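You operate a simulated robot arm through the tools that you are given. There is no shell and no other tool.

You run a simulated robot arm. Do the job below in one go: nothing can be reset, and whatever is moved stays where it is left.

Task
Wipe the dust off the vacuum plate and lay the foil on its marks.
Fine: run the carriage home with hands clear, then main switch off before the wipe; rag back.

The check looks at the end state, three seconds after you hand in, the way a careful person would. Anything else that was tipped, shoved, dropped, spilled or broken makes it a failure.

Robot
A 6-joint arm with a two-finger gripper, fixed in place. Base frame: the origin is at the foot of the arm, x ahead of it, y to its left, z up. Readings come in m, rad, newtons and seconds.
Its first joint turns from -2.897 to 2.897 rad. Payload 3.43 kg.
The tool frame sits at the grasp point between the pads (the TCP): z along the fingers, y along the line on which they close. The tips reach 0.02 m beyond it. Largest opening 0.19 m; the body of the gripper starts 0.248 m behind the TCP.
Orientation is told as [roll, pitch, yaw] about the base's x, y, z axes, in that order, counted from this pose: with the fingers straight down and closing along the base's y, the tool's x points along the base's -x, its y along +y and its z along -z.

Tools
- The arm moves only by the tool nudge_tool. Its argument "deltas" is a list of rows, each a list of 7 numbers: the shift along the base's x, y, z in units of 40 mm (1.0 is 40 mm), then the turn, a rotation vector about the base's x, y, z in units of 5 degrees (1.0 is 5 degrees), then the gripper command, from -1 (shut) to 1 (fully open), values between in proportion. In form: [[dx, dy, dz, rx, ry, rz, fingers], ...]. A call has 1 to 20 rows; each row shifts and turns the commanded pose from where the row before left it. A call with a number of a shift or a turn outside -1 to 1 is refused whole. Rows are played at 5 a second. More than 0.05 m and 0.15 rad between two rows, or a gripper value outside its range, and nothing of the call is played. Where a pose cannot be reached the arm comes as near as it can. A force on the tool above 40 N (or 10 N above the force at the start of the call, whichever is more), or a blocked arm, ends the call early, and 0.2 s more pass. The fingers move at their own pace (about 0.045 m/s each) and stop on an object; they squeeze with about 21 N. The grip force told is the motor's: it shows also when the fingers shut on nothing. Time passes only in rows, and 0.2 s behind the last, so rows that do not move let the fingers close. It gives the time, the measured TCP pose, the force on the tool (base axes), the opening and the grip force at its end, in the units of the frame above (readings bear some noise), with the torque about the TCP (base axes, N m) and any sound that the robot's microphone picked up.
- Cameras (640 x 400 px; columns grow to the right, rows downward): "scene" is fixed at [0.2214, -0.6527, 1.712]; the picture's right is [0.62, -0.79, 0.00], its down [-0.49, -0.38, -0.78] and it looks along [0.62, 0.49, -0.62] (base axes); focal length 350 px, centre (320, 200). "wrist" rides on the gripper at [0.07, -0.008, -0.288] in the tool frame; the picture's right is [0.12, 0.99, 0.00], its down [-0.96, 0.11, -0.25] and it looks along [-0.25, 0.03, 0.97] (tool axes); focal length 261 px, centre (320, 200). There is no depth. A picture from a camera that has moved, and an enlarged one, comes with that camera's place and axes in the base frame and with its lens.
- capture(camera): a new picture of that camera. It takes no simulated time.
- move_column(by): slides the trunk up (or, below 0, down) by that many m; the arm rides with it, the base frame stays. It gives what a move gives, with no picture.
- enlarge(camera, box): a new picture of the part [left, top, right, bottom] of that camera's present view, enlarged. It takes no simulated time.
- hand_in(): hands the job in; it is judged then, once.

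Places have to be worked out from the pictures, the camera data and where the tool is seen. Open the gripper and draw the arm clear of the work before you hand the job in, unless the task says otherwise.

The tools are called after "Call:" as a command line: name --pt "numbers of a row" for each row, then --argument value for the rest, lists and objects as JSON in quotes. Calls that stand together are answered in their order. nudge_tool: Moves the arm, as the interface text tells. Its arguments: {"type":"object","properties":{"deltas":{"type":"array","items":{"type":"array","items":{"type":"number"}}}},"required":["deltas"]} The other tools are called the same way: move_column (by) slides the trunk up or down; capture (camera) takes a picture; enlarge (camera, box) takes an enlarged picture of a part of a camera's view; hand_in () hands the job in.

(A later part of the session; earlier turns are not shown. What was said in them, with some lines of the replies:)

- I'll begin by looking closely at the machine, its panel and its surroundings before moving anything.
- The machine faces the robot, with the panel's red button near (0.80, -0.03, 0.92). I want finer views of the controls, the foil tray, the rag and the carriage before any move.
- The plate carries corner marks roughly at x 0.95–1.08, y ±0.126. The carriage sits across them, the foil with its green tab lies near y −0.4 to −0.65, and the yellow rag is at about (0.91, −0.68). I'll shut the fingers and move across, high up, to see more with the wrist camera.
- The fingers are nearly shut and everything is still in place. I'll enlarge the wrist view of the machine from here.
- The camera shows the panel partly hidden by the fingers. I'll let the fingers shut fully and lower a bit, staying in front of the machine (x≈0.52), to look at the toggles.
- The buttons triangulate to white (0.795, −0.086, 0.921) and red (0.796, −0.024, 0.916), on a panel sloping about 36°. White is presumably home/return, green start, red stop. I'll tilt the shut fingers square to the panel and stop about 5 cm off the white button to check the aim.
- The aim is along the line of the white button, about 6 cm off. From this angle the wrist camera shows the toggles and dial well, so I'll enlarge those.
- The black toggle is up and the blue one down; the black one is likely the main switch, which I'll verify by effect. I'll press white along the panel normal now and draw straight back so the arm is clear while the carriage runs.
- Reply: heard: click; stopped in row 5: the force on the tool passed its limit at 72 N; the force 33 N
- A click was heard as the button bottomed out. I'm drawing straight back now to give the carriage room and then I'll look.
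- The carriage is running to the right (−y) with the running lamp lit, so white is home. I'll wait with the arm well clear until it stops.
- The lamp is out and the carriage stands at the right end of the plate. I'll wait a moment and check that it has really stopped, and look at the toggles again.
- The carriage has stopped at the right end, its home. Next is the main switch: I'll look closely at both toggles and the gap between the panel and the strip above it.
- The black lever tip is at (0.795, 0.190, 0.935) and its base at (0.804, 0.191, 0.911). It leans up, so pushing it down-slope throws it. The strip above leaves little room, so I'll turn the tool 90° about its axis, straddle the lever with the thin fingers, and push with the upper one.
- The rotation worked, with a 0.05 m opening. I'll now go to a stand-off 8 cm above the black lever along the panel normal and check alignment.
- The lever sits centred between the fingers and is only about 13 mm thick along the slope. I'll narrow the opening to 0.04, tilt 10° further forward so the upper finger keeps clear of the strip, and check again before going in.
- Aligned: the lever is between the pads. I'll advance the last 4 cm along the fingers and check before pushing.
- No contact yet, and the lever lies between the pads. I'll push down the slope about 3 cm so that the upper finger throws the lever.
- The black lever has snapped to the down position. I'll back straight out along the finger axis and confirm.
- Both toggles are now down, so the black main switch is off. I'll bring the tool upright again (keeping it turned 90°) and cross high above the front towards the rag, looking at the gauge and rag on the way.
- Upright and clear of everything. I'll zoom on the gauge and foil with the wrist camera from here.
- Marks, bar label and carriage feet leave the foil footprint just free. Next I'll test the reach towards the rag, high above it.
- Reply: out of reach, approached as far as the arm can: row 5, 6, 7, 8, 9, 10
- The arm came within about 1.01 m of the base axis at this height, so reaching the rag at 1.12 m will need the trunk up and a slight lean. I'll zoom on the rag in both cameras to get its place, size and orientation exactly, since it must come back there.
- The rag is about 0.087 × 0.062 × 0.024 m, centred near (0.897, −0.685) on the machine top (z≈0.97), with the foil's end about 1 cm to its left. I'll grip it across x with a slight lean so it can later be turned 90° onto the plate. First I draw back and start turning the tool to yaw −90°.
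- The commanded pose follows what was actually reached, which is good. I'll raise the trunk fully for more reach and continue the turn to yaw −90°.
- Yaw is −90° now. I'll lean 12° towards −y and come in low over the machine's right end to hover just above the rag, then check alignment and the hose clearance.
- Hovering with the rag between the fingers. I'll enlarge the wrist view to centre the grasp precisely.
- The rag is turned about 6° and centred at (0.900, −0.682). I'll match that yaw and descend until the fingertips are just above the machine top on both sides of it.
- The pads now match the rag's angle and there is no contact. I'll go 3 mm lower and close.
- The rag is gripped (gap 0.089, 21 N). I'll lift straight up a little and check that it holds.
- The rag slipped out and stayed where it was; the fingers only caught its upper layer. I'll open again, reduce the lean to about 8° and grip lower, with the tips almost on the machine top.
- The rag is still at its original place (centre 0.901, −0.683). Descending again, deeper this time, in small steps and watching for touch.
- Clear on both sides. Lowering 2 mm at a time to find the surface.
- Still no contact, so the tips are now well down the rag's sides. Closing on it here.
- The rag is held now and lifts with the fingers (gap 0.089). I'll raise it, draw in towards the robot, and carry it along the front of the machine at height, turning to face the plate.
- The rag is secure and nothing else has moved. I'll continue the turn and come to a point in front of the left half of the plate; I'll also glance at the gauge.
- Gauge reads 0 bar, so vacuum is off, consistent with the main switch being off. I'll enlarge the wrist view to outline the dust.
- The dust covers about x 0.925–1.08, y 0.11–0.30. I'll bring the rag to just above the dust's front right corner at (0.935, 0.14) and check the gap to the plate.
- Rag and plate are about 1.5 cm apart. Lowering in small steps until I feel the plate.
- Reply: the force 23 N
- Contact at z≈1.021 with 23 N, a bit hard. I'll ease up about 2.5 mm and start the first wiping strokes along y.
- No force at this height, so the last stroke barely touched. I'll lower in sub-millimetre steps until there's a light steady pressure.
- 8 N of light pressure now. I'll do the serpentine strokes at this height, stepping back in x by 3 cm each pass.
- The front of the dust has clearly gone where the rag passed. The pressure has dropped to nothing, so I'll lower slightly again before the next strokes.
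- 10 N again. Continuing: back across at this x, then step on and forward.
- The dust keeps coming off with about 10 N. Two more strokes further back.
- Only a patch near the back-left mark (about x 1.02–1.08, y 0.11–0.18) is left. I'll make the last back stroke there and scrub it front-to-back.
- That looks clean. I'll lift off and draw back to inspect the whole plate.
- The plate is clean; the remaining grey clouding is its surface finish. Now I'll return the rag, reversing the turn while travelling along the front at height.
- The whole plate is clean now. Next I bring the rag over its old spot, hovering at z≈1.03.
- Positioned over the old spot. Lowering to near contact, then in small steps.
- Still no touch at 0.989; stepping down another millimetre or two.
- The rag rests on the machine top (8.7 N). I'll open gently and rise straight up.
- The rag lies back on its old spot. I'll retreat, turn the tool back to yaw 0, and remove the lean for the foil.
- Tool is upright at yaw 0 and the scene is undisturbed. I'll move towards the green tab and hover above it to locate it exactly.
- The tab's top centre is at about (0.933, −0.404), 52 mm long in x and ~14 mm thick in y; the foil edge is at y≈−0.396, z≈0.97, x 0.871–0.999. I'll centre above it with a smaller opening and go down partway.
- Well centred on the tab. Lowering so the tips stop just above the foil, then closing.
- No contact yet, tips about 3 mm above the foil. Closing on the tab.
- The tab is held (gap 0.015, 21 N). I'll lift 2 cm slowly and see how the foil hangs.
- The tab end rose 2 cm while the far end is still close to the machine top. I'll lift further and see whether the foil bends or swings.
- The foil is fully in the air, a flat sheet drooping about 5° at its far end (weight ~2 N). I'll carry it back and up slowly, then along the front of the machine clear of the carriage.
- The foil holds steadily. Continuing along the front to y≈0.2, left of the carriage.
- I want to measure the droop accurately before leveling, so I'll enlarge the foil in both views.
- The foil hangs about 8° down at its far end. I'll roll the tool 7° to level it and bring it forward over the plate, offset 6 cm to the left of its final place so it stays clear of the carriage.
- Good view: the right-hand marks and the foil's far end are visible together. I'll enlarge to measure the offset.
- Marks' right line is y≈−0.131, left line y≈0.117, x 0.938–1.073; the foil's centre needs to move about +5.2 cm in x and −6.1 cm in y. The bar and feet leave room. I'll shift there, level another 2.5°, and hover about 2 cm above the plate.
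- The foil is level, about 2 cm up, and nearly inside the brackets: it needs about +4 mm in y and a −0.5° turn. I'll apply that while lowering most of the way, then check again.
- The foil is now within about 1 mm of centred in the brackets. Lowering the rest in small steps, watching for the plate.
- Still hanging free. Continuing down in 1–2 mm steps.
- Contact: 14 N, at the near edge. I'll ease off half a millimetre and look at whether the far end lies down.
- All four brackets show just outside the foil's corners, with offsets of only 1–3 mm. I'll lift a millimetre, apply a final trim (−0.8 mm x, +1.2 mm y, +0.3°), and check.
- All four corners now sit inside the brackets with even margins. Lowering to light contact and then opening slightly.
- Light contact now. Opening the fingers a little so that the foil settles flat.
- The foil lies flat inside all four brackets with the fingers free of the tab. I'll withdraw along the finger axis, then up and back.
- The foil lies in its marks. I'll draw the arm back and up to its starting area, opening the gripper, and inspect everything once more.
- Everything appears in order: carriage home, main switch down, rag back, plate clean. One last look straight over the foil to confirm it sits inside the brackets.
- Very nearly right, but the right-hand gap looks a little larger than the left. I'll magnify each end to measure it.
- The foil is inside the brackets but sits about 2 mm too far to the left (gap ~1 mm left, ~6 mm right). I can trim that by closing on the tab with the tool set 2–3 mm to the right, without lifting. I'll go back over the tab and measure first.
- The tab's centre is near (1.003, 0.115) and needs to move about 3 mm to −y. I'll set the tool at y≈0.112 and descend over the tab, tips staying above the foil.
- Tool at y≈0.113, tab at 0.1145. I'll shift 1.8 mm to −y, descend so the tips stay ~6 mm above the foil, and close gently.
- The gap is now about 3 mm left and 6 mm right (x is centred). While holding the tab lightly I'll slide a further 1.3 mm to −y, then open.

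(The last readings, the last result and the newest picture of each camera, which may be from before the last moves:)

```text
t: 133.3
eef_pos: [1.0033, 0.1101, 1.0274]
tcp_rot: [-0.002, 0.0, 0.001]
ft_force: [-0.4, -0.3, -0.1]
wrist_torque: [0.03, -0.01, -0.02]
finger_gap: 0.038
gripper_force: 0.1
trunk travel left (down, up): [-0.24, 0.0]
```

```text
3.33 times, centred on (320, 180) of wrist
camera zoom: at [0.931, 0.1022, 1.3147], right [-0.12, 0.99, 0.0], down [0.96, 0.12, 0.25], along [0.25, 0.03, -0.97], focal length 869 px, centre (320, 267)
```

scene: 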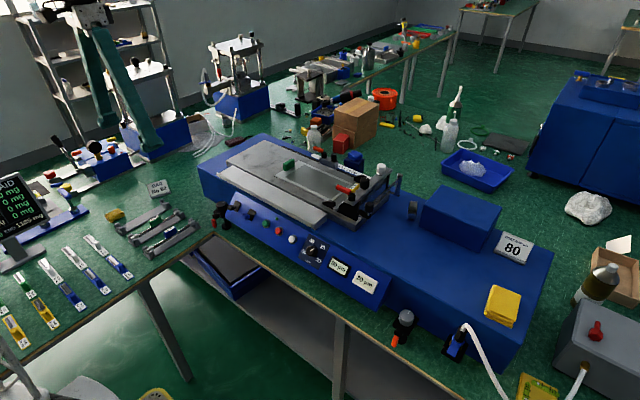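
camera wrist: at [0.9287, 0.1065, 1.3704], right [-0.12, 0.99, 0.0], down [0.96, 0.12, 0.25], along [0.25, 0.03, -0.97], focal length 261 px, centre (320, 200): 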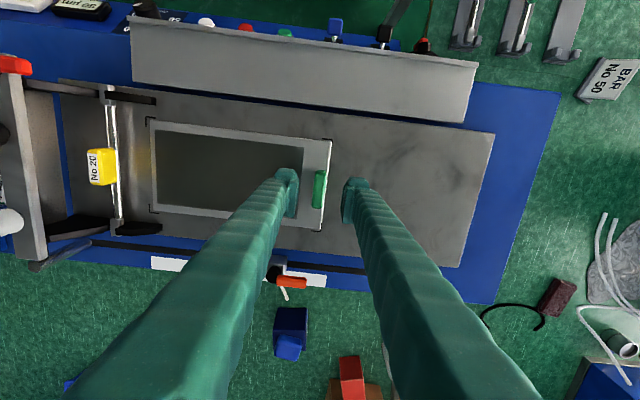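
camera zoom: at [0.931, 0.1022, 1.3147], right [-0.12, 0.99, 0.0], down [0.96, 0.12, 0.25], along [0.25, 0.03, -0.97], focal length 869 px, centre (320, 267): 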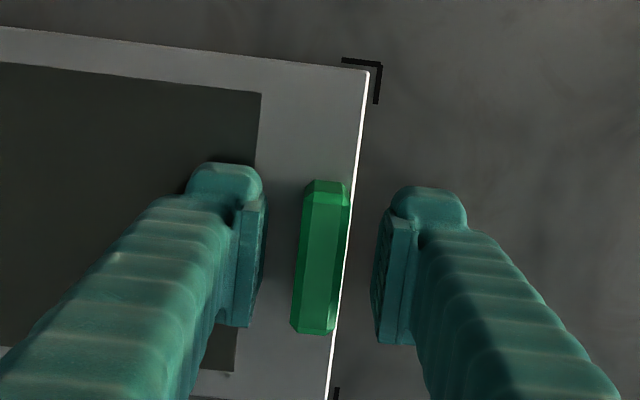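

Now the margins are even all round (about 5 mm to the brackets' outer lines on every side). Rising straight up and backing away to the starting area with the gripper open.

Call:
nudge_tool --pt "0 0 0.2 0 0 0 -0.6" --pt "0 0 0.4 0 0 0 -0.6" --pt "0 0 0.6 0 0 0 -0.6" --pt "0 0 0.6 0 0 0 -0.6" --pt "-0.5 0 0.6 0 0 0 -0.6" --pt "-0.9 0 0.5 0 0 0 -0.6" --pt "-1 0 0.5 0 0 0 -0.6" --pt "-1 0 0.5 0 0 0 0" --pt "-1 0.2 0.5 0 0 0 0.5" --pt "-1 0.3 0.5 0 0 0 1" --pt "-1 0.4 0.5 0 0 0 1" --pt "-1 0.4 0.5 0 0 0 1" --pt "-1 0.4 0.3 0 0 0 1" --pt "-1 0 0 0 0 0 1" --pt "-1 0 0 0 0 0 1" --pt "-0.6 0 0 0 0 0 1" --pt "0 0 0 0 0 0 1"

Call:
capture --camera "scene"

Call:
enlarge --camera "scene" --box '[195, 120, 395, 270]'

Call:
enlarge --camera "scene" --box '[265, 140, 375, 215]'

Call:
capture --camera "wrist"

```text
t: 136.9
eef_pos: [0.5614, 0.1793, 1.2753]
tcp_rot: [-0.002, -0.001, 0.001]
ft_force: [-0.9, -0.5, -0.1]
wrist_torque: [0.06, -0.06, 0.02]
finger_gap: 0.1899
gripper_force: 0.1
trunk travel left (down, up): [-0.24, 0.0]
```

```text
taken
```

scene: 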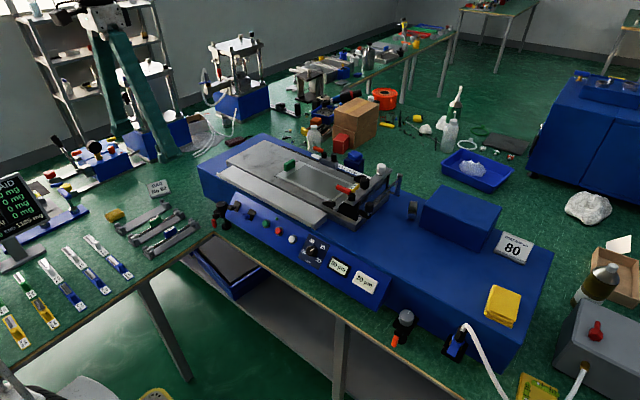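

```text
2.67 times, centred on (295, 195) of scene
camera zoom: at [0.2214, -0.6527, 1.712], right [0.62, -0.79, 0.0], down [-0.49, -0.38, -0.78], along [0.62, 0.49, -0.62], focal length 934 px, centre (387, 213)
```

zoom: 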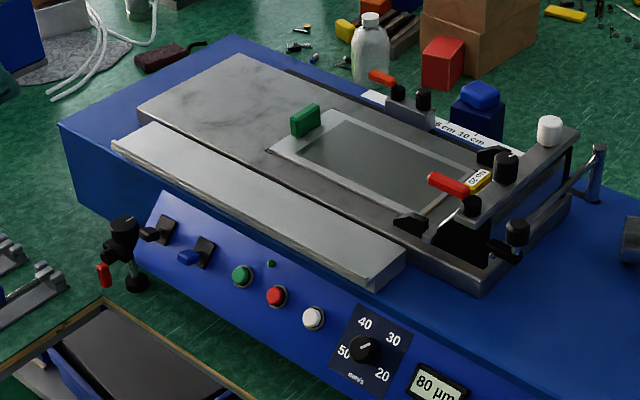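

```text
5.33 times, centred on (320, 178) of scene
camera zoom: at [0.2214, -0.6527, 1.712], right [0.62, -0.79, 0.0], down [-0.49, -0.38, -0.78], along [0.62, 0.49, -0.62], focal length 1868 px, centre (320, 320)
```

zoom: 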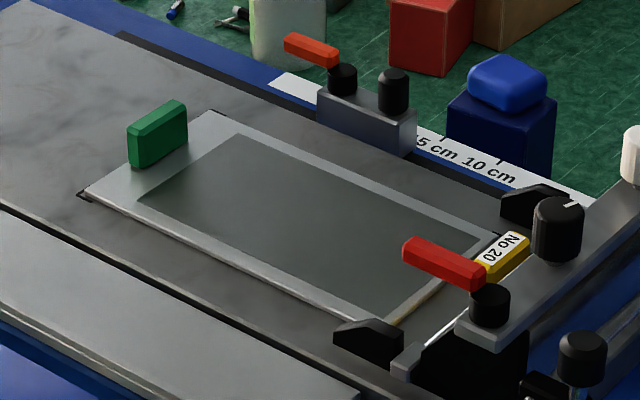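

```text
taken
camera wrist: at [0.4893, 0.1711, 1.5625], right [-0.12, 0.99, 0.0], down [0.96, 0.12, 0.25], along [0.25, 0.03, -0.97], focal length 261 px, centre (320, 200)
```

wrist: 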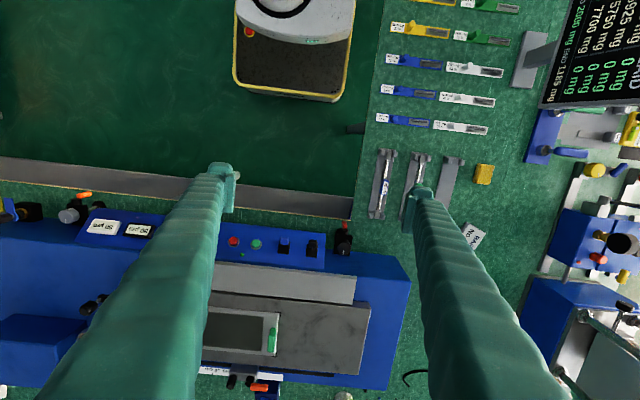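

The carriage is home, the main switch is down, the plate is clean, the rag is back on its spot, and the foil lies centred in its marks. The arm is clear with the gripper open, so I'm handing in.

Call:
hand_in

```text
The job is handed in.
```

The plate is wiped clean and the foil lies flat inside its four corner marks, so the job is handed in. One thing is inferred rather than tested: the panel has no labels, and I took the black toggle to be the main switch.

- **Carriage:** I pressed the white button, drew the arm back, and the carriage ran to the right-hand end and stopped there. Its lamp then went out.
- **Main switch:** I pushed the black toggle down before wiping. It was the toggle standing up while the carriage ran, and the vacuum gauge still read 0 afterwards, so it is unlikely to be the vacuum switch. I didn't press a button afterwards to confirm the power was off.
- **Wipe:** I wiped the dusty area in overlapping strokes at a light pressure, about 4–10 N. No dust shows in the pictures; the grey clouding that remains looks like the plate's own finish.
- **Rag:** It is back where it came from, at practically the same spot and angle. The first grip slipped off without moving it; the second held.
- **Foil:** It sits with about 5 mm to the outer edge of the marks on every side. After laying it I slid it about 3 mm by its tab to centre it.

The last pictures show nothing else moved, tipped or spilled. The arm is back near its starting position with the gripper open. I left the trunk raised to its upper limit, which I needed for reach.
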